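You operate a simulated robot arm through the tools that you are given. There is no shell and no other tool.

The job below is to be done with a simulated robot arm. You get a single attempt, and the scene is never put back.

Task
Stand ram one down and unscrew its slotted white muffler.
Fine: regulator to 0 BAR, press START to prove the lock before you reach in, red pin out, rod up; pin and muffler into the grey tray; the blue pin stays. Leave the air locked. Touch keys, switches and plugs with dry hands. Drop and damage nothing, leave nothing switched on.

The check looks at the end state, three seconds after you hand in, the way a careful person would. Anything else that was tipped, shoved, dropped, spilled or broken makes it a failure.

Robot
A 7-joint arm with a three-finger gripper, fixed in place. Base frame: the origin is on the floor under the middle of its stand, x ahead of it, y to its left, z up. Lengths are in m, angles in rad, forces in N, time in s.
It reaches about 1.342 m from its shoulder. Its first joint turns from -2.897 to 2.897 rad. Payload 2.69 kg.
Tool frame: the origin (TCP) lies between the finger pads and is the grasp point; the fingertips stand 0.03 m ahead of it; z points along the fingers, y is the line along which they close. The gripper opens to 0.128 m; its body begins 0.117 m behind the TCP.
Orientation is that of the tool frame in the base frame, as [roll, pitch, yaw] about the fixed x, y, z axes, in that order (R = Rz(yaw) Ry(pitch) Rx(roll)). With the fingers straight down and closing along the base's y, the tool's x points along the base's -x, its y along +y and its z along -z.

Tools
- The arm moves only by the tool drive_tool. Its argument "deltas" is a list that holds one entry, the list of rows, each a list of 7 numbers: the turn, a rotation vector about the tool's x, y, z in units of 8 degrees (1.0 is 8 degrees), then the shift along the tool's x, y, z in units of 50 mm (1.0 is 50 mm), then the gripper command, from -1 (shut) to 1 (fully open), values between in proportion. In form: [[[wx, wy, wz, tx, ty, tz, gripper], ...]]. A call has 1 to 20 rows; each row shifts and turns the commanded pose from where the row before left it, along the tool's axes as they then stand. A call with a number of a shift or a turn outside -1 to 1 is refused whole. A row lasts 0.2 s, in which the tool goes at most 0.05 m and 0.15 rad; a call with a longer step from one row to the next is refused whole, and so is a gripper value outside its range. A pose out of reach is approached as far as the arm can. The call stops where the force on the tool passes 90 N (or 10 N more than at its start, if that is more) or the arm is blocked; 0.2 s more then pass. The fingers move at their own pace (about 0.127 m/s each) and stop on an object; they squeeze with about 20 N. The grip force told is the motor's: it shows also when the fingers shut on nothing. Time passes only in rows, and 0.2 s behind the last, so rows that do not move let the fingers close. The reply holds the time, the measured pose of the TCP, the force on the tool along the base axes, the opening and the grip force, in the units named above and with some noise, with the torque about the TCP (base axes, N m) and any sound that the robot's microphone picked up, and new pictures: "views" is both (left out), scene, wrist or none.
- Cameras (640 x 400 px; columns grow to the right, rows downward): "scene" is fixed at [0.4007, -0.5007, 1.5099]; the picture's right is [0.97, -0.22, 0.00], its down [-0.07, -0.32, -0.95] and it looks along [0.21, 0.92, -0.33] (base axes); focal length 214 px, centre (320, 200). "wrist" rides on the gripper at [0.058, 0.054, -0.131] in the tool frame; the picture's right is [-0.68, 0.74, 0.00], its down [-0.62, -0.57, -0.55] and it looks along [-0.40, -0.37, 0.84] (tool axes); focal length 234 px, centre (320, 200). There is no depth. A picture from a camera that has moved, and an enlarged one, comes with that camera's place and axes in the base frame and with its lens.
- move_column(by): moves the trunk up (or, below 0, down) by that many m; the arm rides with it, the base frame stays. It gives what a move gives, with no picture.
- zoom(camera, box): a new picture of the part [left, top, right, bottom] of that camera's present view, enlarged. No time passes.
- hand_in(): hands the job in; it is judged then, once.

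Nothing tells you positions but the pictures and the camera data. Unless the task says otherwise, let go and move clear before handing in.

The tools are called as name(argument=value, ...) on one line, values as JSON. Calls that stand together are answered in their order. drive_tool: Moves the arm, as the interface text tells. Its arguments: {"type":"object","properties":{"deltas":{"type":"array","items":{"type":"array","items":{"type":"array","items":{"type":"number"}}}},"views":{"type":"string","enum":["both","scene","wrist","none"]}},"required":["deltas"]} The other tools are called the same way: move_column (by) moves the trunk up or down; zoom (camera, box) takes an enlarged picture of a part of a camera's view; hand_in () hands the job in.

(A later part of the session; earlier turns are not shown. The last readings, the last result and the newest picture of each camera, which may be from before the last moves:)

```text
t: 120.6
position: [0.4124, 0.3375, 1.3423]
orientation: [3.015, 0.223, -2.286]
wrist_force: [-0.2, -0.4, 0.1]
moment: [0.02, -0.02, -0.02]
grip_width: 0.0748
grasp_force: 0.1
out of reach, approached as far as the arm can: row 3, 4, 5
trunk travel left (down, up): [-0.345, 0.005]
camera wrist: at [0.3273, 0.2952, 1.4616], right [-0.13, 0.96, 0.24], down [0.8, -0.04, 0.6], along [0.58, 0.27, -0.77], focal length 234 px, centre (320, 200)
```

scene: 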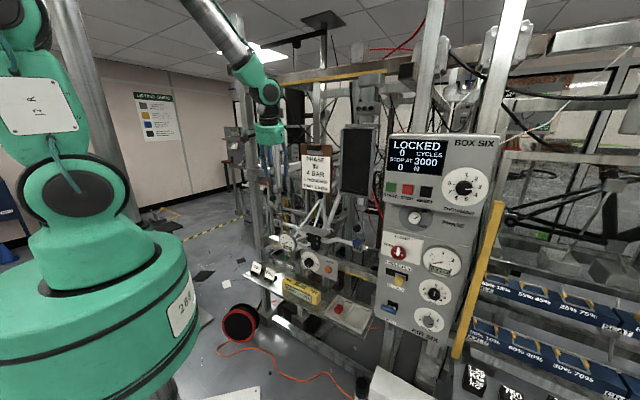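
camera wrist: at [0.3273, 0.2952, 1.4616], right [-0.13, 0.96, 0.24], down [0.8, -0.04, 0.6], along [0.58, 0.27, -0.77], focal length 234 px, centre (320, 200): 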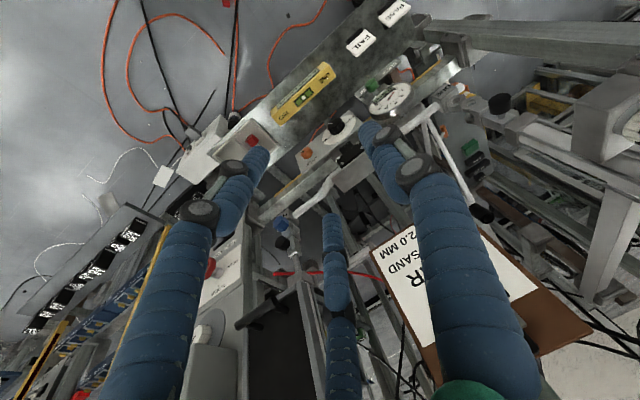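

Only a small gain, so the wrist is still "folded the wrong way"; swinging left carried the forearm along. The remedy is to raise the hand level again and swing to the right instead.

drive_tool(deltas=[[[-0.487, -0.874, 0, 0, 0, 0, 0.17], [-0.487, -0.874, 0, 0, 0, 0, 0.17], [-0.487, -0.874, 0, 0, 0, 0, 0.17], [-0.487, -0.874, 0, 0, 0, 0, 0.17], [-0.487, -0.874, 0, 0, 0, 0, 0.17], [-0.487, -0.874, 0, 0, 0, 0, 0.17], [-0.487, -0.874, 0, 0, 0, 0, 0.17], [0, 0, 0, 0, 0, 0, 0.17]]], views="scene")

```text
t: 122.4
position: [0.4119, 0.3368, 1.3432]
orientation: [2.194, 0.971, -2.802]
wrist_force: [0.2, 0.4, -0.2]
moment: [-0.03, 0.0, 0.02]
grip_width: 0.0749
grasp_force: 0.1
trunk travel left (down, up): [-0.345, 0.005]
```

scene: 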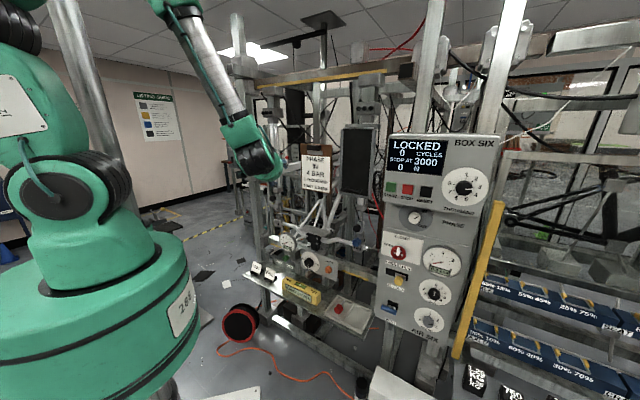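

Level again at heading 79°. Now I swing right in two halves.

drive_tool(deltas=[[[0.825, -0.459, 0.329, 0, 0, 0, 0.17], [0.825, -0.459, 0.329, 0, 0, 0, 0.17], [0.825, -0.459, 0.329, 0, 0, 0, 0.17], [0.825, -0.459, 0.329, 0, 0, 0, 0.17], [0.825, -0.459, 0.329, 0, 0, 0, 0.17], [0.825, -0.459, 0.329, 0, 0, 0, 0.17], [0.825, -0.459, 0.329, 0, 0, 0, 0.17], [0.825, -0.459, 0.329, 0, 0, 0, 0.17], [0, 0, 0, 0, 0, 0, 0.17]]], views="scene")

drive_tool(deltas=[[[0.825, -0.459, 0.329, 0, 0, 0, 0.17], [0.825, -0.459, 0.329, 0, 0, 0, 0.17], [0.825, -0.459, 0.329, 0, 0, 0, 0.17], [0.825, -0.459, 0.329, 0, 0, 0, 0.17], [0.825, -0.459, 0.329, 0, 0, 0, 0.17], [0.825, -0.459, 0.329, 0, 0, 0, 0.17], [0.825, -0.459, 0.329, 0, 0, 0, 0.17], [0.825, -0.459, 0.329, 0, 0, 0, 0.17], [0, 0, 0, 0, 0, 0, 0.17]]], views="scene")

```text
t: 124.4
position: [0.411, 0.3382, 1.3422]
orientation: [2.198, 0.973, 2.369]
wrist_force: [0.7, 0.4, -0.2]
moment: [-0.03, 0.03, -0.02]
grip_width: 0.0751
grasp_force: 0.2
trunk travel left (down, up): [-0.345, 0.005]
```

scene: 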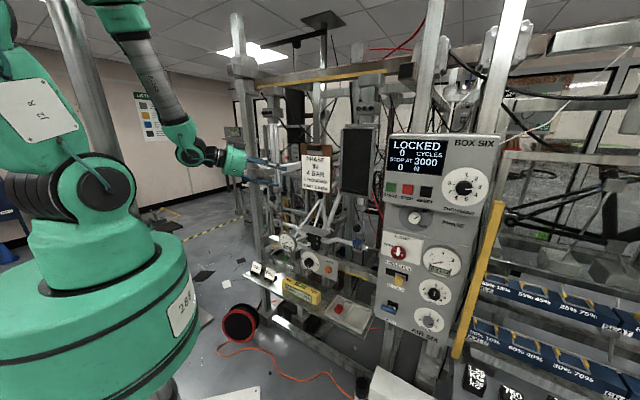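

```text
t: 126.4
position: [0.4132, 0.338, 1.3433]
orientation: [2.195, 0.974, 1.247]
wrist_force: [0.1, 1.3, -0.3]
moment: [0.0, 0.01, -0.05]
grip_width: 0.0751
grasp_force: 0.1
trunk travel left (down, up): [-0.345, 0.005]
```

scene: 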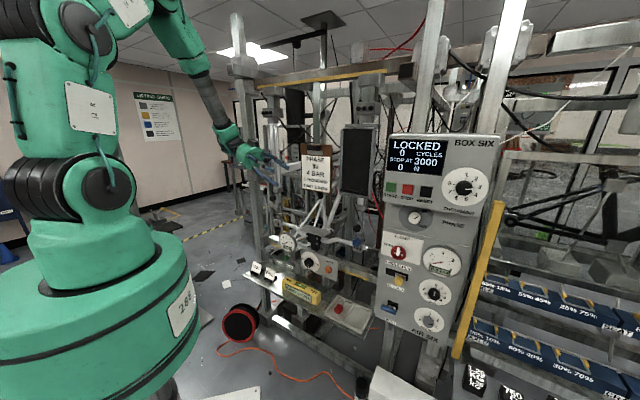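

Heading is now -50°. I pitch down from here and watch whether vertical is reached.

drive_tool(deltas=[[[0.487, 0.874, 0, 0, 0, 0, 0.17], [0.487, 0.874, 0, 0, 0, 0, 0.17], [0.487, 0.874, 0, 0, 0, 0, 0.17], [0.487, 0.874, 0, 0, 0, 0, 0.17], [0.487, 0.874, 0, 0, 0, 0, 0.17], [0, 0, 0, 0, 0, 0, 0.17]]], views="none")

drive_tool(deltas=[[[0.487, 0.874, 0, 0, 0, 0, 0.17], [0.487, 0.874, 0, 0, 0, 0, 0.17], [0.487, 0.874, 0, 0, 0, 0, 0.17], [0.41, 0.74, 0, 0, 0, 0, 0.17], [0, 0, 0, 0, 0, 0, 0.17]]], views="both")

```text
t: 127.8
position: [0.4122, 0.3383, 1.3422]
orientation: [2.864, 0.466, 1.711]
wrist_force: [-0.4, -0.5, 0.2]
moment: [0.02, 0.05, -0.01]
grip_width: 0.0748
grasp_force: 0.1
trunk travel left (down, up): [-0.345, 0.005]
```

```text
t: 129.0
position: [0.4054, 0.3307, 1.3313]
orientation: [3.033, 0.199, 1.768]
wrist_force: [-0.9, 0.1, 0.4]
moment: [0.01, -0.02, 0.01]
grip_width: 0.0748
grasp_force: 0.0
out of reach, approached as far as the arm can: row 3, 4
trunk travel left (down, up): [-0.345, 0.005]
camera wrist: at [0.4278, 0.4208, 1.4508], right [0.84, -0.49, 0.21], down [-0.51, -0.62, 0.6], along [-0.16, -0.61, -0.77], focal length 234 px, centre (320, 200)
```

scene: 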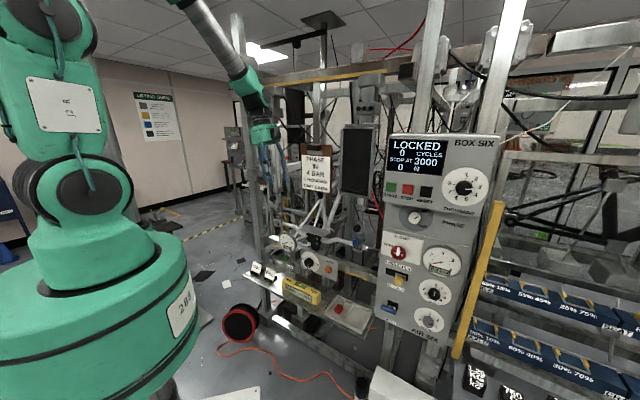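
wrist: 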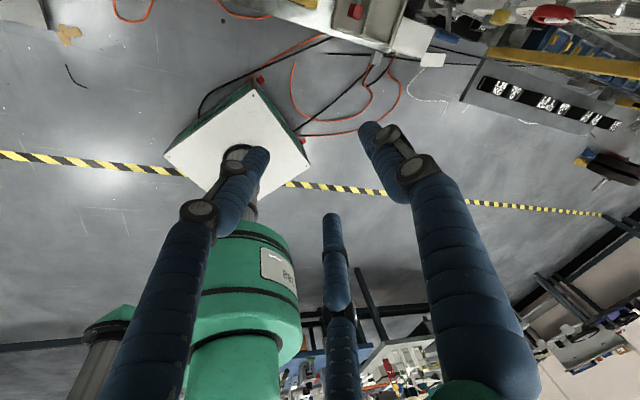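

Now I understand: the wrist is in its "mirrored" solution, and it only returns by passing exactly through the straight position in the arm's own vertical plane. I raise the hand level and swing to the radial heading (39°), then pitch down in that plane.

drive_tool(deltas=[[[-0.487, -0.874, 0, 0, 0, 0, 0.17], [-0.487, -0.874, 0, 0, 0, 0, 0.17], [-0.487, -0.874, 0, 0, 0, 0, 0.17], [-0.487, -0.874, 0, 0, 0, 0, 0.17], [-0.487, -0.874, 0, 0, 0, 0, 0.17], [-0.487, -0.874, 0, 0, 0, 0, 0.17], [-0.487, -0.874, 0, 0, 0, 0, 0.17], [-0.16, -0.29, 0, 0, 0, 0, 0.17], [0, 0, 0, 0, 0, 0, 0.17]]], views="none")

drive_tool(deltas=[[[-0.825, 0.459, -0.329, 0, 0, 0, 0.17], [-0.825, 0.459, -0.329, 0, 0, 0, 0.17], [-0.825, 0.459, -0.329, 0, 0, 0, 0.17], [-0.825, 0.459, -0.329, 0, 0, 0, 0.17], [-0.825, 0.459, -0.329, 0, 0, 0, 0.17], [-0.825, 0.459, -0.329, 0, 0, 0, 0.17], [-0.825, 0.459, -0.329, 0, 0, 0, 0.17], [-0.825, 0.459, -0.329, 0, 0, 0, 0.17], [-0.825, 0.459, -0.329, 0, 0, 0, 0.17], [-0.825, 0.459, -0.329, 0, 0, 0, 0.17], [-0.825, 0.459, -0.329, 0, 0, 0, 0.17], [0, 0, 0, 0, 0, 0, 0.17]]], views="scene")

```text
t: 131.0
position: [0.4055, 0.3296, 1.3301]
orientation: [2.167, 0.982, 1.229]
wrist_force: [-0.9, -0.4, 0.8]
moment: [0.02, 0.0, 0.01]
grip_width: 0.0747
grasp_force: 0.1
trunk travel left (down, up): [-0.345, 0.005]
```

```text
t: 133.6
position: [0.4061, 0.3308, 1.3315]
orientation: [2.208, 0.983, 2.799]
wrist_force: [-0.1, 0.2, 0.2]
moment: [-0.02, 0.0, 0.01]
grip_width: 0.075
grasp_force: 0.1
trunk travel left (down, up): [-0.345, 0.005]
```

scene: 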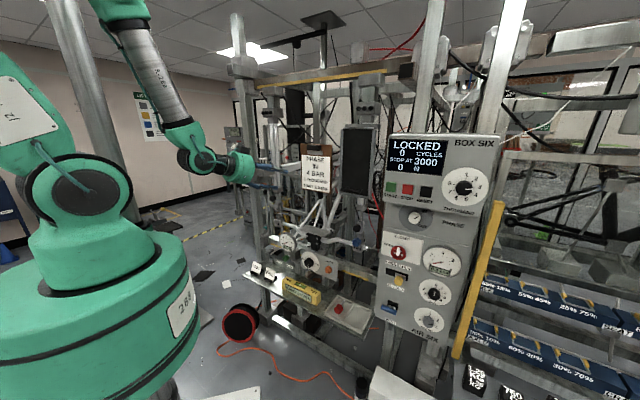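

Heading and radial direction agree (38.7° vs 39.2°). I pitch down slowly through the straight position.

drive_tool(deltas=[[[0.3, 0.56, 0, 0, 0, 0, 0.17], [0.3, 0.56, 0, 0, 0, 0, 0.17], [0.3, 0.56, 0, 0, 0, 0, 0.17], [0.3, 0.56, 0, 0, 0, 0, 0.17], [0.3, 0.56, 0, 0, 0, 0, 0.17], [0.3, 0.56, 0, 0, 0, 0, 0.17], [0, 0, 0, 0, 0, 0, 0.17]]], views="none")

drive_tool(deltas=[[[0.3, 0.56, 0, 0, 0, 0, 0.17], [0.3, 0.56, 0, 0, 0, 0, 0.17], [0.3, 0.56, 0, 0, 0, 0, 0.17], [0.3, 0.56, 0, 0, 0, 0, 0.17], [0.3, 0.56, 0, 0, 0, 0, 0.17], [0.3, 0.56, 0, 0, 0, 0, 0.17], [0.3, 0.56, 0, 0, 0, 0, 0.17], [0.2, 0.37, 0, 0, 0, 0, 0.17], [0, 0, 0, 0, 0, 0, 0.17]]], views="scene")

```text
t: 135.2
position: [0.4068, 0.3312, 1.3306]
orientation: [2.762, 0.606, -3.078]
wrist_force: [0.0, -0.1, -0.6]
moment: [-0.02, 0.02, 0.03]
grip_width: 0.0746
grasp_force: 0.1
trunk travel left (down, up): [-0.345, 0.005]
```

```text
t: 137.2
position: [0.407, 0.3314, 1.3308]
orientation: [3.132, 0.019, -2.958]
wrist_force: [-0.5, 0.1, -0.7]
moment: [0.01, 0.0, 0.01]
grip_width: 0.0748
grasp_force: 0.1
out of reach, approached as far as the arm can: row 2
trunk travel left (down, up): [-0.345, 0.005]
```

scene: 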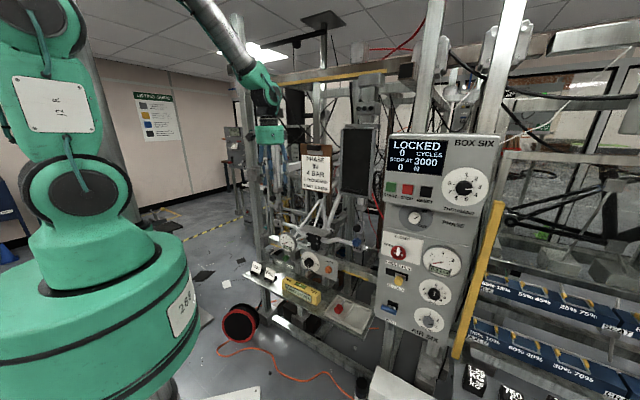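

The hand is truly vertical now and the wrist is back to normal. I rise 12 cm and travel toward the muffler, stopping about 10 cm short to look.

drive_tool(deltas=[[[0, 0, 0, 0, 0, -0.8, 0.17], [0, 0, 0, 0, 0, -0.8, 0.17], [0, 0, 0, 0, 0, -0.8, 0.17], [0, 0, 0, -0.058, 0.94, 0, 0.17], [0, 0, 0, -0.058, 0.94, 0, 0.17], [0, 0, 0, -0.058, 0.94, 0, 0.17], [0, 0, 0, -0.058, 0.94, 0, 0.17], [0, 0, 0, -0.058, 0.94, 0, 0.17], [0.251, -0.903, 0, 0, 0, 0, 0.17], [0.251, -0.903, 0, 0, 0, 0, 0.17], [0, 0, 0, 0, 0, 0, 0.17]]], views="both")

zoom(camera="scene", box=[210, 60, 310, 190])

```text
t: 139.6
position: [0.3771, 0.5646, 1.4521]
orientation: [-3.079, 0.272, -2.951]
wrist_force: [-0.4, 0.5, -0.2]
moment: [-0.03, 0.02, -0.02]
grip_width: 0.0749
grasp_force: 0.0
trunk travel left (down, up): [-0.345, 0.005]
camera wrist: at [0.2757, 0.6077, 1.5571], right [0.51, 0.85, 0.14], down [0.53, -0.44, 0.73], along [0.68, -0.3, -0.67], focal length 234 px, centre (320, 200)
```

scene: 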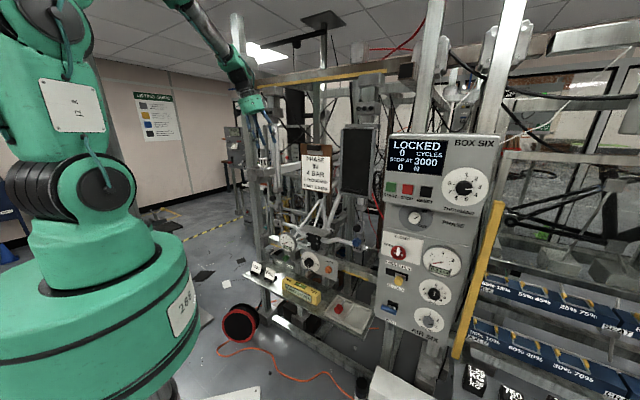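
wrist: 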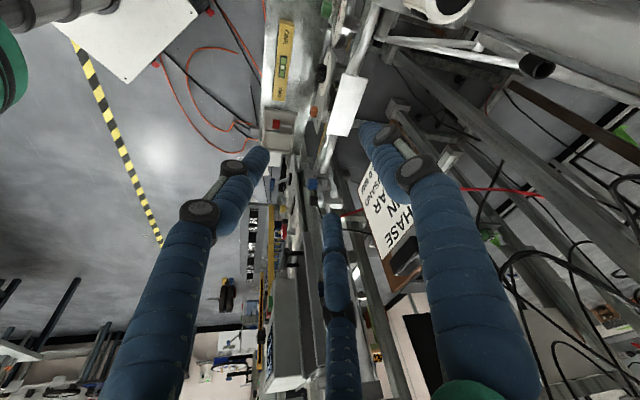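

```text
3.08 times, centred on (260, 125) of scene
camera zoom: at [0.4007, -0.5007, 1.5099], right [0.97, -0.22, 0.0], down [-0.07, -0.32, -0.95], along [0.21, 0.92, -0.33], focal length 660 px, centre (505, 431)
```

zoom: 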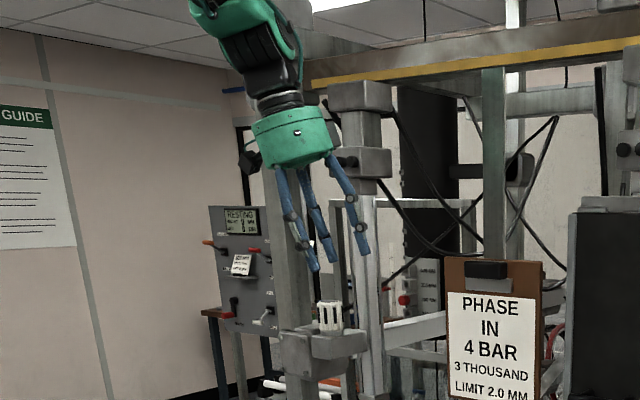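

The posture is good. I move over to the muffler, staying above it with the fingers clear.

drive_tool(deltas=[[[0, 0, 0, 0.083, 0.718, 0.026, 0.17], [0, 0, 0, 0.083, 0.718, 0.026, 0.17], [0, 0, 0, 0.083, 0.718, 0.026, 0.17], [0, 0, 0, 0.083, 0.718, 0.026, 0.17], [0, 0, 0, 0, 0, 0, 0.17]]], views="both")

zoom(camera="scene", box=[210, 60, 310, 190])

zoom(camera="wrist", box=[240, 60, 440, 240])

```text
t: 140.8
position: [0.336, 0.7029, 1.4348]
orientation: [-3.081, 0.273, -2.951]
wrist_force: [-0.9, -0.2, 0.7]
moment: [0.01, 0.01, -0.01]
grip_width: 0.0748
grasp_force: 0.0
trunk travel left (down, up): [-0.345, 0.005]
camera wrist: at [0.2355, 0.7457, 1.54], right [0.51, 0.85, 0.14], down [0.53, -0.44, 0.73], along [0.68, -0.3, -0.67], focal length 234 px, centre (320, 200)
```

scene: 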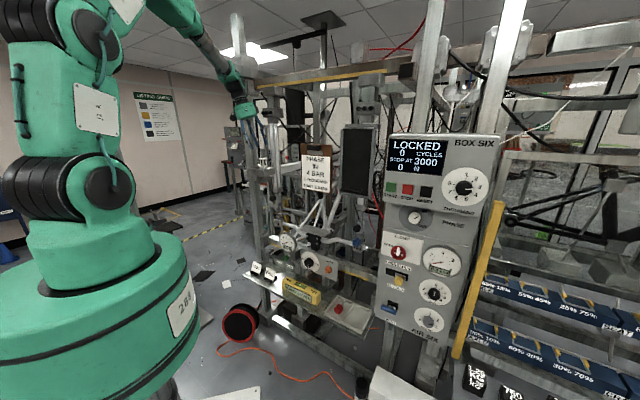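
wrist: 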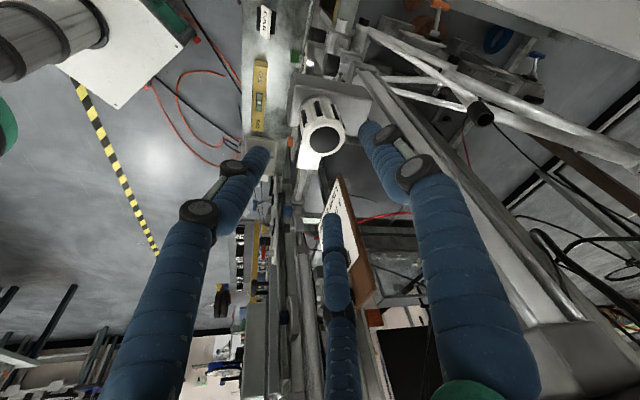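

```text
3.08 times, centred on (260, 125) of scene
camera zoom: at [0.4007, -0.5007, 1.5099], right [0.97, -0.22, 0.0], down [-0.07, -0.32, -0.95], along [0.21, 0.92, -0.33], focal length 660 px, centre (505, 431)
```

zoom: 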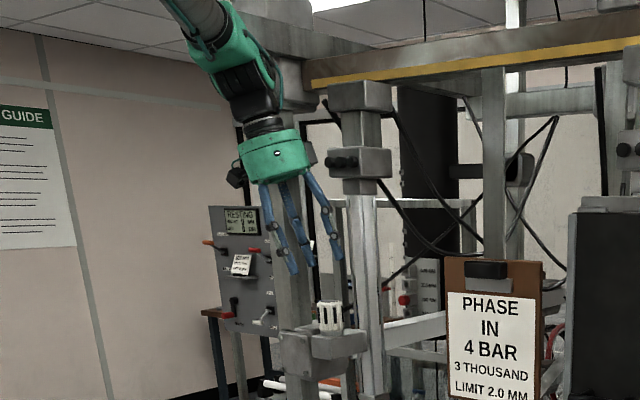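

```text
2.22 times, centred on (340, 150) of wrist
camera zoom: at [0.2355, 0.7457, 1.54], right [0.51, 0.85, 0.14], down [0.53, -0.44, 0.73], along [0.68, -0.3, -0.67], focal length 520 px, centre (276, 311)
```

zoom: 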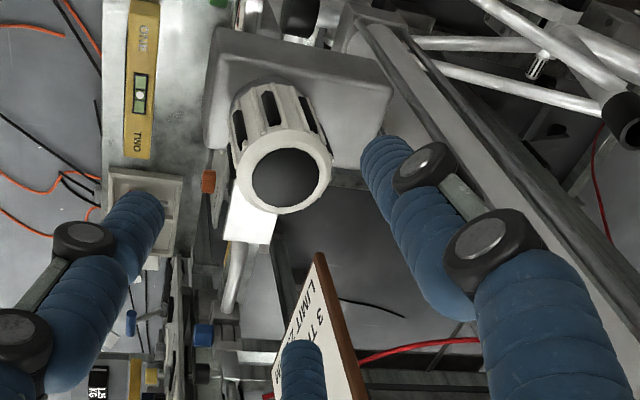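

The muffler's axis is at about (0.360, 0.707) and it is roughly 42 mm wide; the hand's axis passes within 5 mm of it. I descend 6 cm with a small correction and check.

drive_tool(deltas=[[[0, 0, 0, 0.05, 0.07, 0.5, 0.17], [0, 0, 0, 0.03, 0.05, 0.5, 0.17], [0, 0, 0, 0, 0, 0.3, 0.17], [0, 0, 0, 0, 0, 0, 0.17]]], views="both")

zoom(camera="wrist", box=[240, 80, 420, 240])

zoom(camera="scene", box=[220, 90, 300, 190])

```text
t: 141.8
position: [0.349, 0.7063, 1.3706]
orientation: [-3.077, 0.273, -2.951]
wrist_force: [0.7, 0.2, -0.6]
moment: [0.02, -0.02, 0.04]
grip_width: 0.0751
grasp_force: 0.1
trunk travel left (down, up): [-0.345, 0.005]
camera wrist: at [0.2486, 0.7498, 1.4759], right [0.51, 0.85, 0.14], down [0.53, -0.44, 0.73], along [0.68, -0.3, -0.67], focal length 234 px, centre (320, 200)
```

scene: 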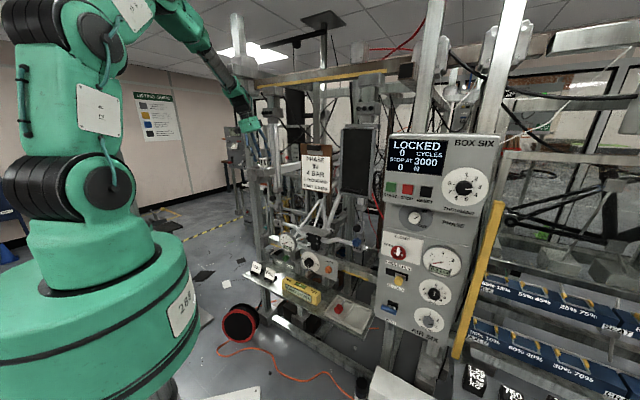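
wrist: 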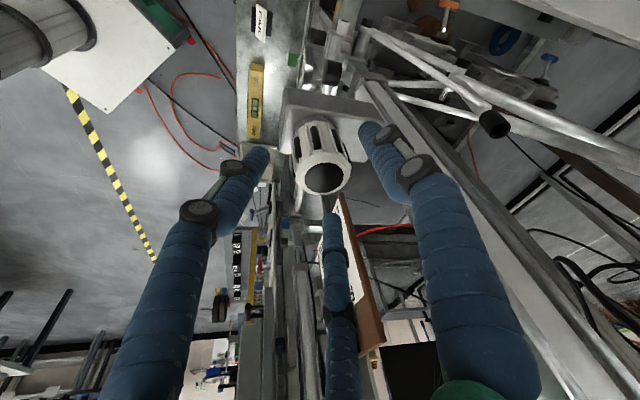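

```text
2.50 times, centred on (330, 160) of wrist
camera zoom: at [0.2486, 0.7498, 1.4759], right [0.51, 0.85, 0.14], down [0.53, -0.44, 0.73], along [0.68, -0.3, -0.67], focal length 585 px, centre (295, 300)
```

zoom: 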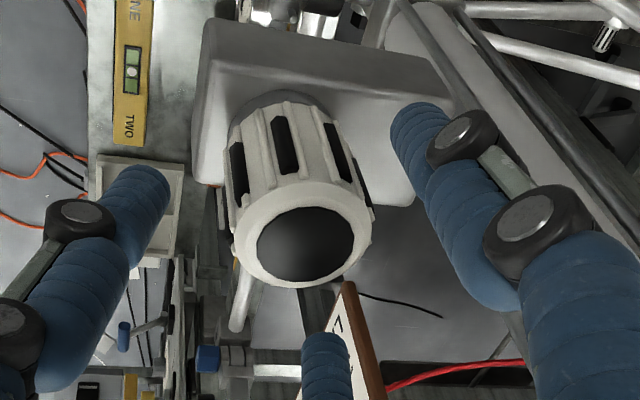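

```text
4.00 times, centred on (260, 140) of scene
camera zoom: at [0.4007, -0.5007, 1.5099], right [0.97, -0.22, 0.0], down [-0.07, -0.32, -0.95], along [0.21, 0.92, -0.33], focal length 858 px, centre (560, 440)
```

zoom: 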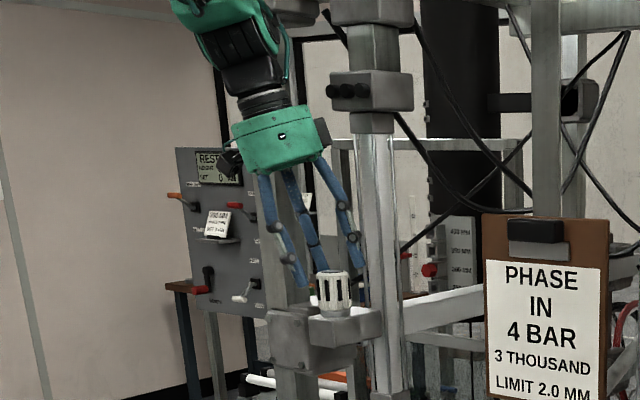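

Well centred. I descend the last 38 mm so the fingers surround the muffler, tips just above its collar.

drive_tool(deltas=[[[0, 0, 0, 0.01, 0.03, 0.3, 0.17], [0, 0, 0, 0.01, 0.02, 0.3, 0.17], [0, 0, 0, 0, 0, 0.16, 0.17], [0, 0, 0, 0, 0, 0, 0.17]]], views="both")

zoom(camera="wrist", box=[240, 90, 420, 260])

zoom(camera="scene", box=[230, 110, 300, 190])

```text
t: 142.8
position: [0.3588, 0.7088, 1.3337]
orientation: [-3.079, 0.274, -2.952]
wrist_force: [-0.2, -0.7, 0.1]
moment: [0.02, 0.0, 0.0]
grip_width: 0.0748
grasp_force: 0.1
trunk travel left (down, up): [-0.345, 0.005]
camera wrist: at [0.2584, 0.7517, 1.4389], right [0.51, 0.85, 0.14], down [0.53, -0.44, 0.73], along [0.68, -0.3, -0.67], focal length 234 px, centre (320, 200)
```

scene: 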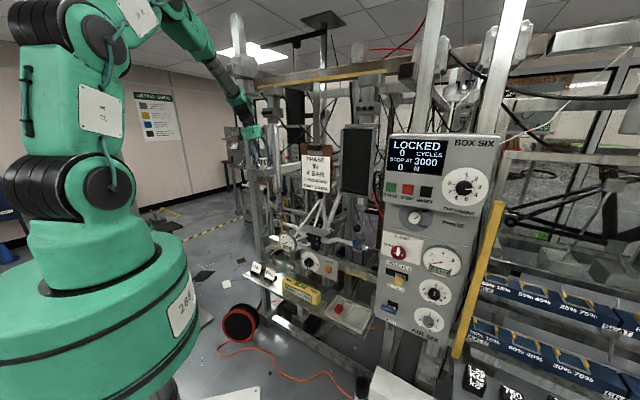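
wrist: 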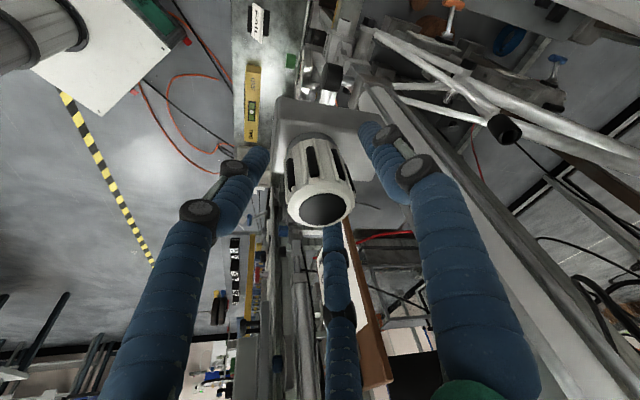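

```text
2.35 times, centred on (330, 175) of wrist
camera zoom: at [0.2584, 0.7517, 1.4389], right [0.51, 0.85, 0.14], down [0.53, -0.44, 0.73], along [0.68, -0.3, -0.67], focal length 551 px, centre (296, 259)
```

zoom: 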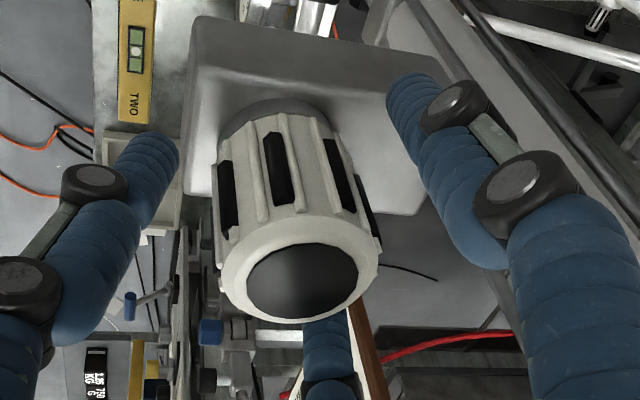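

```text
5.00 times, centred on (265, 150) of scene
camera zoom: at [0.4007, -0.5007, 1.5099], right [0.97, -0.22, 0.0], down [-0.07, -0.32, -0.95], along [0.21, 0.92, -0.33], focal length 1072 px, centre (595, 450)
```

zoom: 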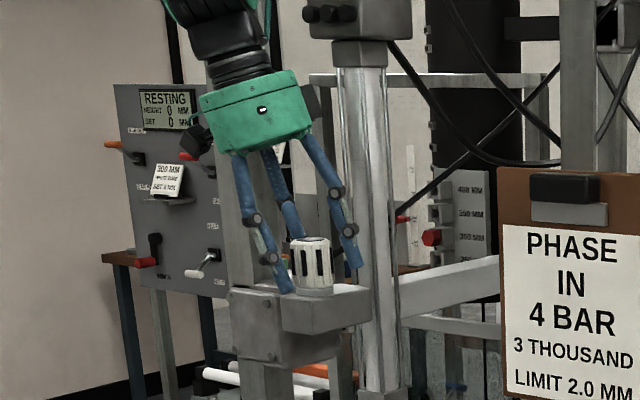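

The fingers surround the muffler. I close on it.

drive_tool(deltas=[[[0, 0, 0, 0, 0, 0, -0.1], [0, 0, 0, 0, 0, 0, -0.4], [0, 0, 0, 0, 0, 0, -0.6], [0, 0, 0, 0, 0, 0, -0.6]]], views="wrist")

zoom(camera="wrist", box=[240, 90, 420, 260])

```text
t: 143.8
position: [0.3571, 0.7066, 1.3341]
orientation: [-3.076, 0.27, -2.954]
wrist_force: [-7.4, -19.1, -1.0]
moment: [-0.57, 0.67, -0.06]
grip_width: 0.0474
grasp_force: 16.7
trunk travel left (down, up): [-0.345, 0.005]
camera wrist: at [0.2578, 0.7496, 1.4387], right [0.51, 0.85, 0.14], down [0.53, -0.44, 0.73], along [0.68, -0.3, -0.67], focal length 234 px, centre (320, 200)
```

wrist: 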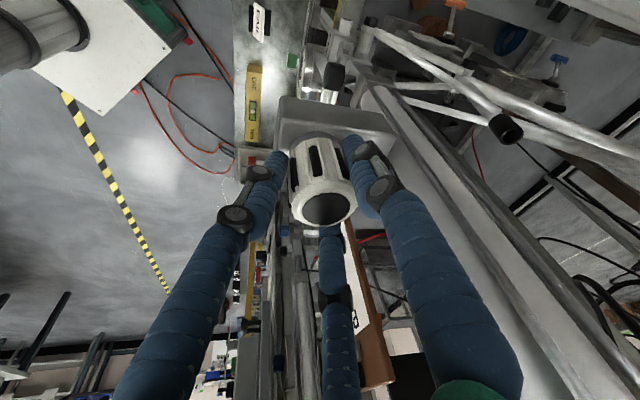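

```text
2.35 times, centred on (330, 175) of wrist
camera zoom: at [0.2578, 0.7496, 1.4387], right [0.51, 0.85, 0.14], down [0.53, -0.44, 0.73], along [0.68, -0.3, -0.67], focal length 551 px, centre (296, 259)
```

zoom: 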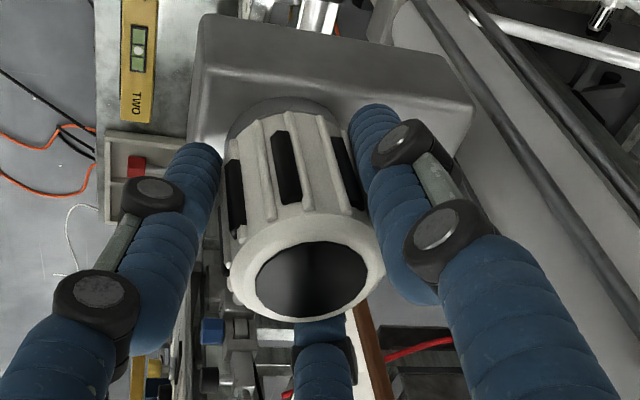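

It is held. I begin unscrewing: turning anticlockwise (seen from above) about the vertical, 32° first, checking that the muffler turns.

drive_tool(deltas=[[[0, 0, 0, 0.02, -0.038, 0, -0.8], [-0.267, -0.063, -0.962, 0, 0, 0, -0.8], [-0.267, -0.063, -0.962, 0, 0, 0, -0.8], [-0.267, -0.063, -0.962, 0, 0, 0, -0.8], [-0.267, -0.063, -0.962, 0, 0, 0, -0.8]]], views="both")

zoom(camera="wrist", box=[240, 90, 420, 260])

zoom(camera="scene", box=[230, 90, 300, 190])

```text
t: 145.0
position: [0.3603, 0.7041, 1.3338]
orientation: [-3.078, 0.274, -2.389]
wrist_force: [8.8, -13.9, -0.9]
moment: [-0.31, 0.29, -0.07]
grip_width: 0.0466
grasp_force: 20.0
trunk travel left (down, up): [-0.345, 0.005]
camera wrist: at [0.2509, 0.6878, 1.4389], right [-0.02, 0.99, 0.14], down [0.68, -0.09, 0.73], along [0.73, 0.11, -0.67], focal length 234 px, centre (320, 200)
```

scene: 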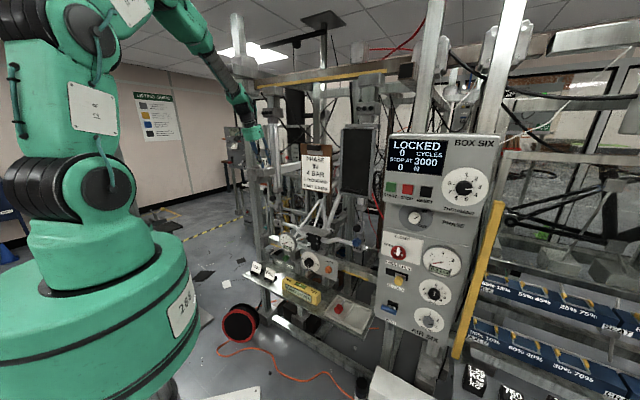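
wrist: 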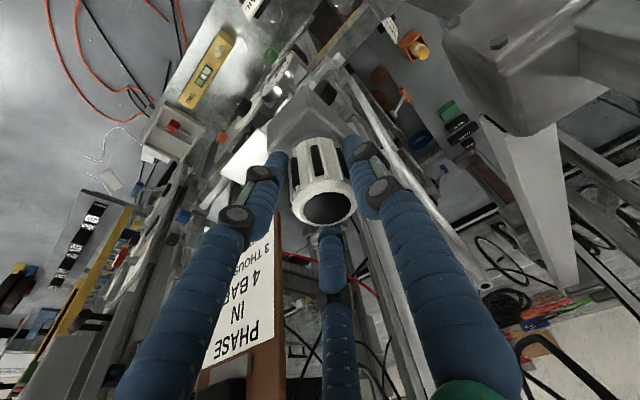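

```text
2.35 times, centred on (330, 175) of wrist
camera zoom: at [0.2509, 0.6878, 1.4389], right [-0.02, 0.99, 0.14], down [0.68, -0.09, 0.73], along [0.73, 0.11, -0.67], focal length 551 px, centre (296, 259)
```

zoom: 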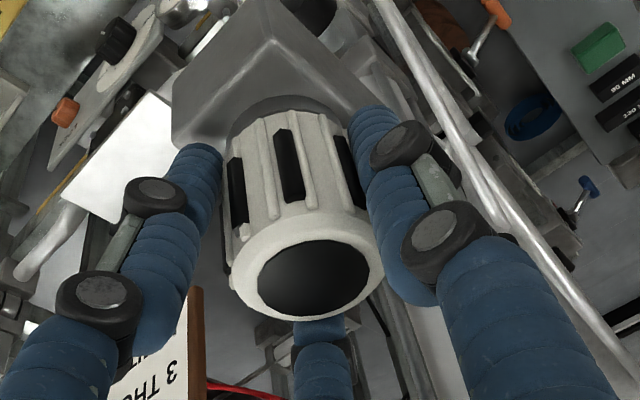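

```text
4.00 times, centred on (265, 140) of scene
camera zoom: at [0.4007, -0.5007, 1.5099], right [0.97, -0.22, 0.0], down [-0.07, -0.32, -0.95], along [0.21, 0.92, -0.33], focal length 858 px, centre (540, 440)
```

zoom: 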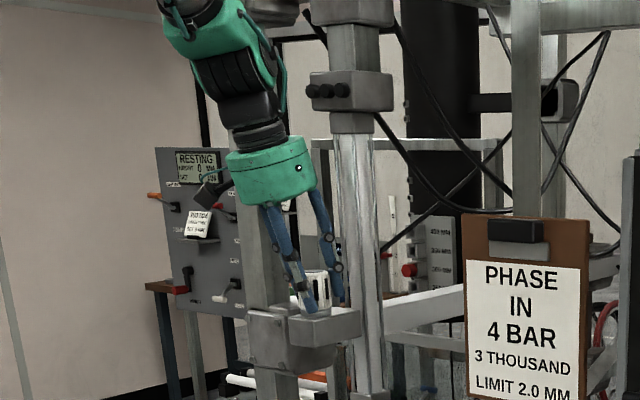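

The muffler turns with the fingers (slots keep their place relative to the hand) and resistance is small. I continue the stroke another 64°.

drive_tool(deltas=[[[-0.267, -0.063, -0.962, 0, 0, 0, -0.8], [-0.267, -0.063, -0.962, 0, 0, 0, -0.8], [-0.267, -0.063, -0.962, 0, 0, 0, -0.8], [-0.267, -0.063, -0.962, 0, 0, 0, -0.8], [-0.267, -0.063, -0.962, 0, 0, 0, -0.8], [-0.267, -0.063, -0.962, 0, 0, 0, -0.8], [-0.267, -0.063, -0.962, 0, 0, 0, -0.8], [-0.267, -0.063, -0.962, 0, 0, 0, -0.8]]], views="both")

zoom(camera="wrist", box=[240, 90, 420, 260])

zoom(camera="scene", box=[230, 90, 300, 190])

```text
t: 146.8
position: [0.3613, 0.7056, 1.3349]
orientation: [-3.074, 0.277, -1.271]
wrist_force: [38.0, -13.2, 3.9]
moment: [-0.67, -1.05, -0.07]
grip_width: 0.0474
grasp_force: 19.8
trunk travel left (down, up): [-0.345, 0.005]
camera wrist: at [0.3289, 0.6, 1.4389], right [-0.9, 0.42, 0.14], down [0.38, 0.57, 0.73], along [0.23, 0.71, -0.67], focal length 234 px, centre (320, 200)
```

scene: 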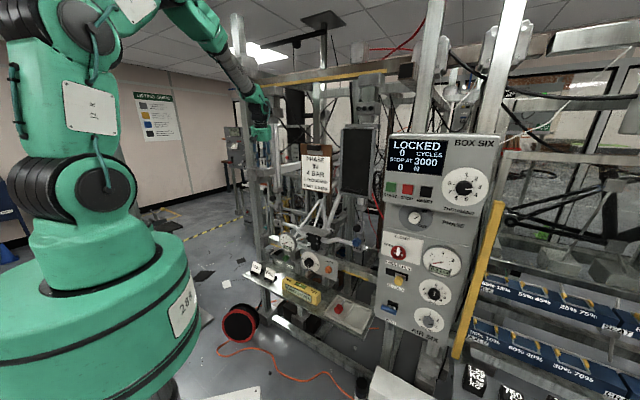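
wrist: 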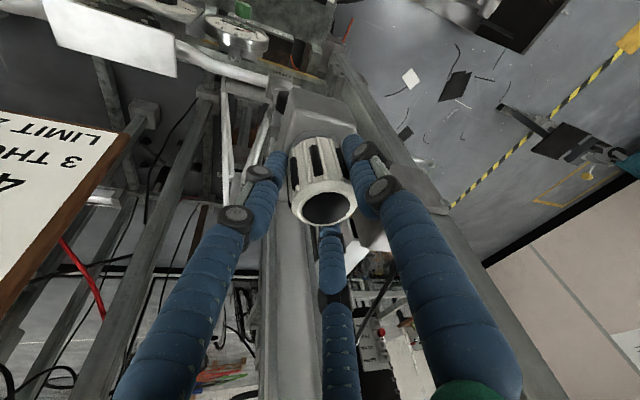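

```text
2.35 times, centred on (330, 175) of wrist
camera zoom: at [0.3289, 0.6, 1.4389], right [-0.9, 0.42, 0.14], down [0.38, 0.57, 0.73], along [0.23, 0.71, -0.67], focal length 551 px, centre (296, 259)
```

zoom: 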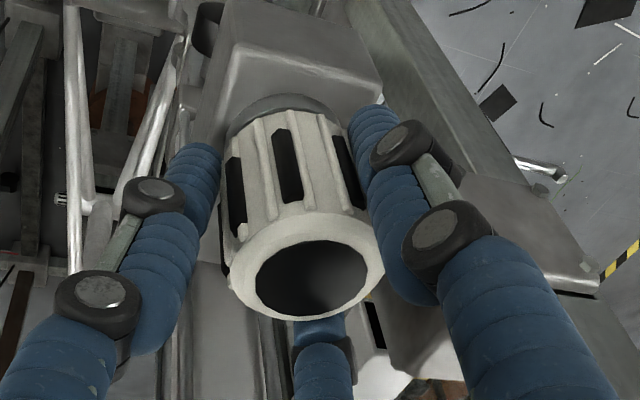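

```text
4.00 times, centred on (265, 140) of scene
camera zoom: at [0.4007, -0.5007, 1.5099], right [0.97, -0.22, 0.0], down [-0.07, -0.32, -0.95], along [0.21, 0.92, -0.33], focal length 858 px, centre (540, 440)
```

zoom: 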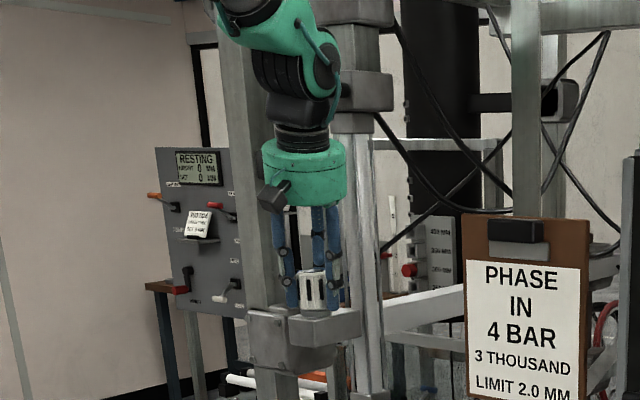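

That's 96° so far, the muffler still turning with the hand. I release, swing back, recentre slightly and regrip for the next stroke.

drive_tool(deltas=[[[0, 0, 0, 0, 0, 0, -0.1], [0, 0, 0, 0, 0, 0, 0.05], [0, 0, 0, 0.02, -0.098, 0, 0.05], [0.267, 0.063, 0.962, 0, 0, 0, 0.05], [0.267, 0.063, 0.962, 0, 0, 0, 0.05], [0.267, 0.063, 0.962, 0, 0, 0, 0.05], [0.267, 0.063, 0.962, 0, 0, 0, 0.05], [0.267, 0.063, 0.962, 0, 0, 0, 0.05], [0.267, 0.063, 0.962, 0, 0, 0, 0.05], [0.267, 0.063, 0.962, 0, 0, 0, 0.05], [0.267, 0.063, 0.962, 0, 0, 0, 0.05], [0.267, 0.063, 0.962, 0, 0, 0, 0.05], [0.267, 0.063, 0.962, 0, 0, 0, 0.05], [0.267, 0.063, 0.962, 0, 0, 0, 0.05], [0.267, 0.063, 0.962, 0, 0, 0, 0.05], [0, 0, 0, 0, 0, 0, 0.05]]], views="wrist")

zoom(camera="wrist", box=[240, 90, 420, 260])

```text
t: 150.2
position: [0.3622, 0.7052, 1.334]
orientation: [-3.079, 0.271, -2.952]
wrist_force: [0.3, -0.4, 0.8]
moment: [-0.01, -0.06, -0.03]
grip_width: 0.067
grasp_force: 0.0
trunk travel left (down, up): [-0.345, 0.005]
camera wrist: at [0.2627, 0.7497, 1.4392], right [0.51, 0.85, 0.14], down [0.53, -0.44, 0.73], along [0.68, -0.3, -0.67], focal length 234 px, centre (320, 200)
```

wrist: 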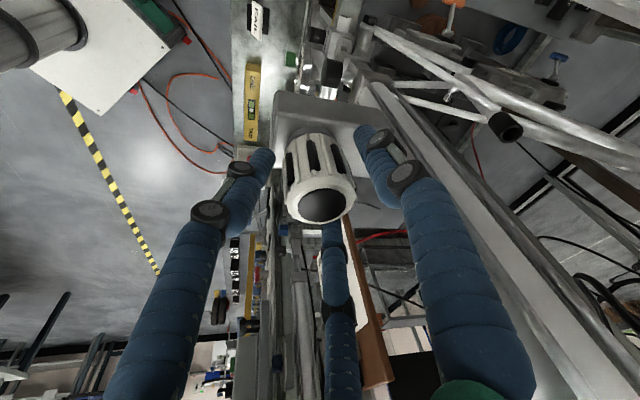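

```text
2.35 times, centred on (330, 175) of wrist
camera zoom: at [0.2627, 0.7497, 1.4392], right [0.51, 0.85, 0.14], down [0.53, -0.44, 0.73], along [0.68, -0.3, -0.67], focal length 551 px, centre (296, 259)
```

zoom: 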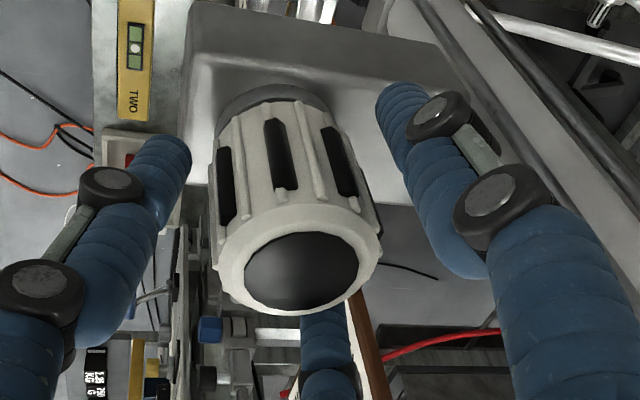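

Recentred with no contact. I close and make the next stroke.

drive_tool(deltas=[[[0, 0, 0, 0, 0, 0, -0.3], [0, 0, 0, 0, 0, 0, -0.7], [0, 0, 0, 0, 0, 0, -0.8], [-0.267, -0.063, -0.962, 0, 0, 0, -0.8], [-0.267, -0.063, -0.962, 0, 0, 0, -0.8], [-0.267, -0.063, -0.962, 0, 0, 0, -0.8], [-0.267, -0.063, -0.962, 0, 0, 0, -0.8], [-0.267, -0.063, -0.962, 0, 0, 0, -0.8], [-0.267, -0.063, -0.962, 0, 0, 0, -0.8], [-0.267, -0.063, -0.962, 0, 0, 0, -0.8], [-0.267, -0.063, -0.962, 0, 0, 0, -0.8], [-0.267, -0.063, -0.962, 0, 0, 0, -0.8], [-0.267, -0.063, -0.962, 0, 0, 0, -0.8], [-0.267, -0.063, -0.962, 0, 0, 0, -0.8], [-0.267, -0.063, -0.962, 0, 0, 0, -0.8]]], views="wrist")

zoom(camera="wrist", box=[240, 90, 420, 260])

zoom(camera="scene", box=[240, 140, 290, 190])

```text
t: 153.4
position: [0.3632, 0.7069, 1.3351]
orientation: [-3.074, 0.274, -1.271]
wrist_force: [-2.1, 12.2, 1.2]
moment: [0.36, -0.18, -0.04]
grip_width: 0.0473
grasp_force: 19.8
trunk travel left (down, up): [-0.345, 0.005]
camera wrist: at [0.3301, 0.6024, 1.439], right [-0.9, 0.42, 0.13], down [0.37, 0.57, 0.73], along [0.23, 0.71, -0.67], focal length 234 px, centre (320, 200)
```

wrist: 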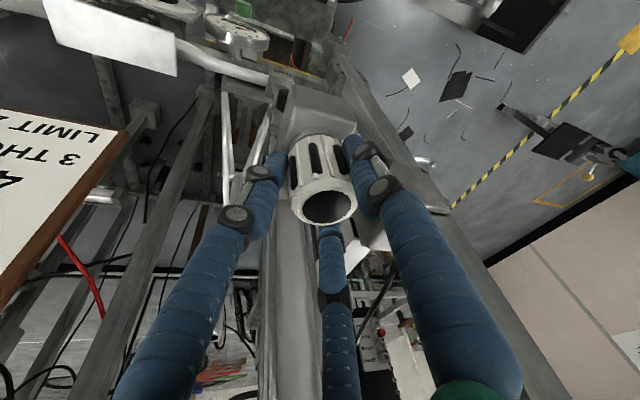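

```text
2.35 times, centred on (330, 175) of wrist
camera zoom: at [0.3301, 0.6024, 1.439], right [-0.9, 0.42, 0.13], down [0.37, 0.57, 0.73], along [0.23, 0.71, -0.67], focal length 551 px, centre (296, 259)
```

zoom: 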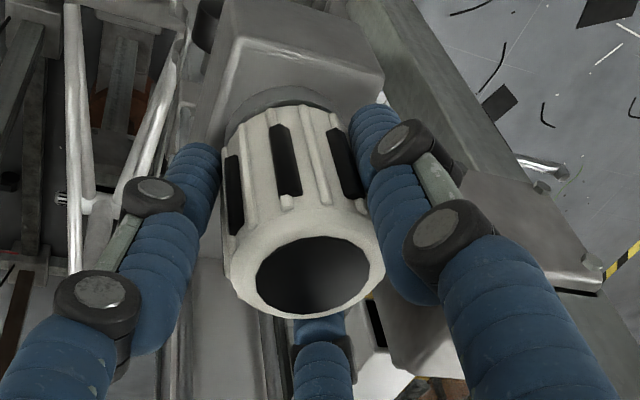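

```text
8.00 times, centred on (265, 165) of scene
camera zoom: at [0.4007, -0.5007, 1.5099], right [0.97, -0.22, 0.0], down [-0.07, -0.32, -0.95], along [0.21, 0.92, -0.33], focal length 1716 px, centre (760, 480)
```

zoom: 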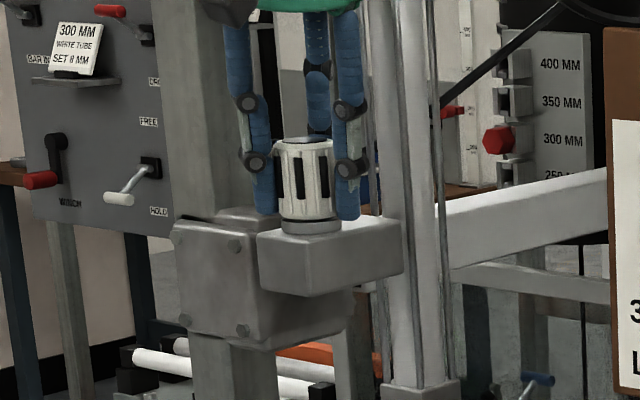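

192° so far, turning easily. Next stroke: release, swing back, regrip, turn.

drive_tool(deltas=[[[0, 0, 0, 0, 0, 0, -0.1], [0, 0, 0, 0, 0, 0, 0.05], [0, 0, 0, 0, 0, 0, 0.05], [0.267, 0.063, 0.962, 0, 0, 0, 0.05], [0.267, 0.063, 0.962, 0, 0, 0, 0.05], [0.267, 0.063, 0.962, 0, 0, 0, 0.05], [0.267, 0.063, 0.962, 0, 0, 0, 0.05], [0.267, 0.063, 0.962, 0, 0, 0, 0.05], [0.267, 0.063, 0.962, 0, 0, 0, 0.05], [0.267, 0.063, 0.962, 0, 0, 0, 0.05], [0.267, 0.063, 0.962, 0, 0, 0, 0.05], [0.267, 0.063, 0.962, 0, 0, 0, 0.05], [0.267, 0.063, 0.962, 0, 0, 0, 0.05], [0.267, 0.063, 0.962, 0, 0, 0, 0.05], [0.267, 0.063, 0.962, 0, 0, 0, 0.05], [0, 0, 0, 0, 0, 0, -0.3], [0, 0, 0, 0, 0, 0, -0.7], [0, 0, 0, 0, 0, 0, -0.8]]], views="wrist")

zoom(camera="wrist", box=[240, 90, 420, 260])

```text
t: 157.2
position: [0.3614, 0.7047, 1.3327]
orientation: [-3.076, 0.272, -2.953]
wrist_force: [-17.8, -17.1, -1.7]
moment: [-0.62, 0.65, 0.08]
grip_width: 0.0477
grasp_force: 20.0
trunk travel left (down, up): [-0.345, 0.005]
camera wrist: at [0.2609, 0.7478, 1.4387], right [0.51, 0.85, 0.14], down [0.53, -0.44, 0.73], along [0.68, -0.3, -0.67], focal length 234 px, centre (320, 200)
```

wrist: 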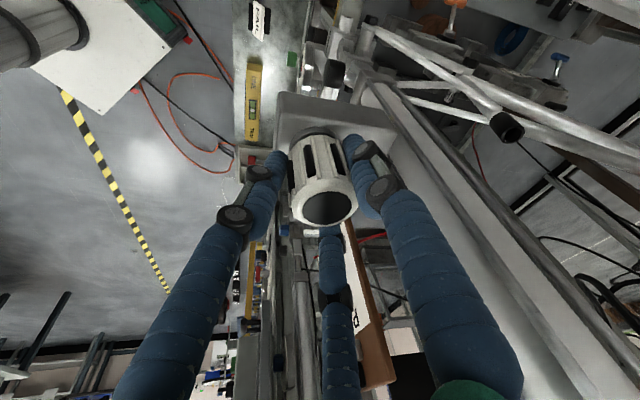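

```text
2.35 times, centred on (330, 175) of wrist
camera zoom: at [0.2609, 0.7478, 1.4387], right [0.51, 0.85, 0.14], down [0.53, -0.44, 0.73], along [0.68, -0.3, -0.67], focal length 551 px, centre (296, 259)
```

zoom: 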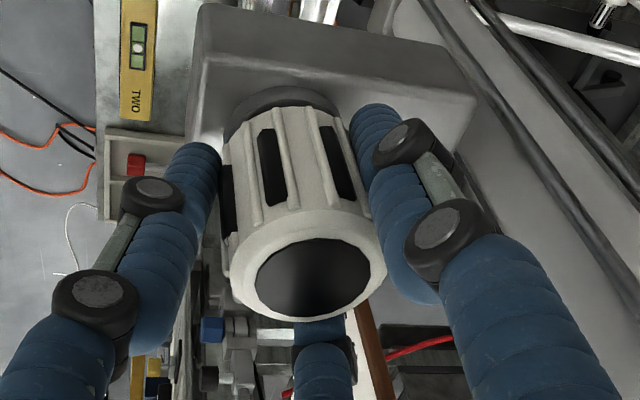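

Regripped; the dark collar is showing more below the muffler, so it is rising. Next stroke.

drive_tool(deltas=[[[-0.267, -0.063, -0.962, 0, 0, 0, -0.8], [-0.267, -0.063, -0.962, 0, 0, 0, -0.8], [-0.267, -0.063, -0.962, 0, 0, 0, -0.8], [-0.267, -0.063, -0.962, 0, 0, 0, -0.8], [-0.267, -0.063, -0.962, 0, 0, 0, -0.8], [-0.267, -0.063, -0.962, 0, 0, 0, -0.8], [-0.267, -0.063, -0.962, 0, 0, 0, -0.8], [-0.267, -0.063, -0.962, 0, 0, 0, -0.8], [-0.267, -0.063, -0.962, 0, 0, 0, -0.8], [-0.267, -0.063, -0.962, 0, 0, 0, -0.8], [-0.267, -0.063, -0.962, 0, 0, 0, -0.8], [-0.267, -0.063, -0.962, 0, 0, 0, -0.8]]], views="wrist")

zoom(camera="wrist", box=[240, 90, 420, 260])

zoom(camera="scene", box=[240, 140, 290, 190])

```text
t: 159.8
position: [0.363, 0.7082, 1.333]
orientation: [-3.075, 0.275, -1.271]
wrist_force: [-3.3, 9.7, 0.1]
moment: [0.33, 0.15, -0.05]
grip_width: 0.0473
grasp_force: 20.1
trunk travel left (down, up): [-0.345, 0.005]
camera wrist: at [0.3301, 0.6024, 1.4389], right [-0.9, 0.42, 0.13], down [0.37, 0.57, 0.73], along [0.23, 0.71, -0.67], focal length 234 px, centre (320, 200)
```

wrist: 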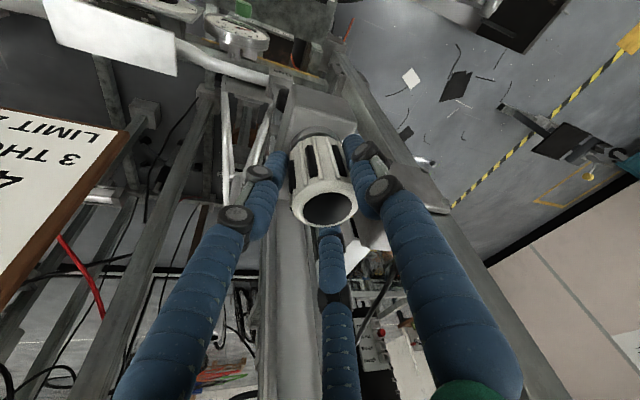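

```text
2.35 times, centred on (330, 175) of wrist
camera zoom: at [0.3301, 0.6024, 1.4389], right [-0.9, 0.42, 0.13], down [0.37, 0.57, 0.73], along [0.23, 0.71, -0.67], focal length 551 px, centre (296, 259)
```

zoom: 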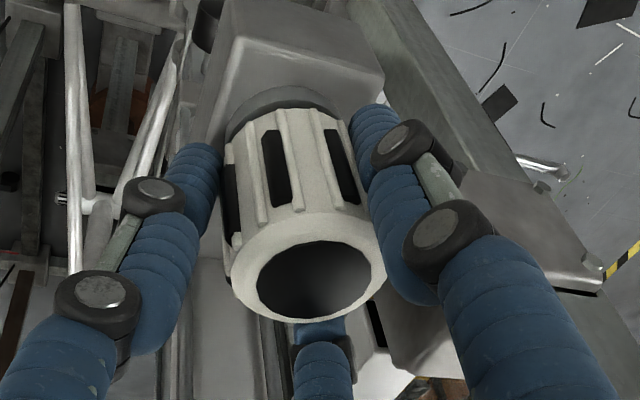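

```text
8.00 times, centred on (265, 165) of scene
camera zoom: at [0.4007, -0.5007, 1.5099], right [0.97, -0.22, 0.0], down [-0.07, -0.32, -0.95], along [0.21, 0.92, -0.33], focal length 1716 px, centre (760, 480)
```

zoom: 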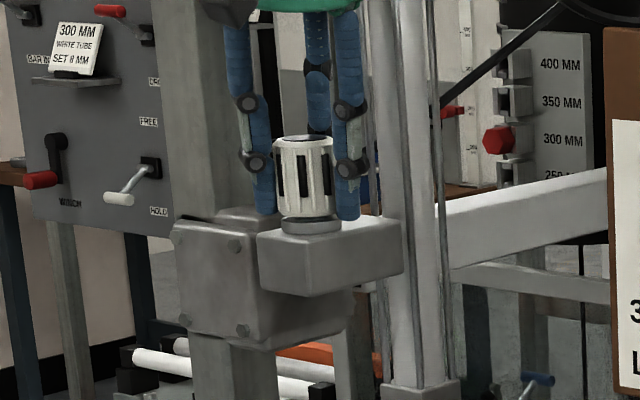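

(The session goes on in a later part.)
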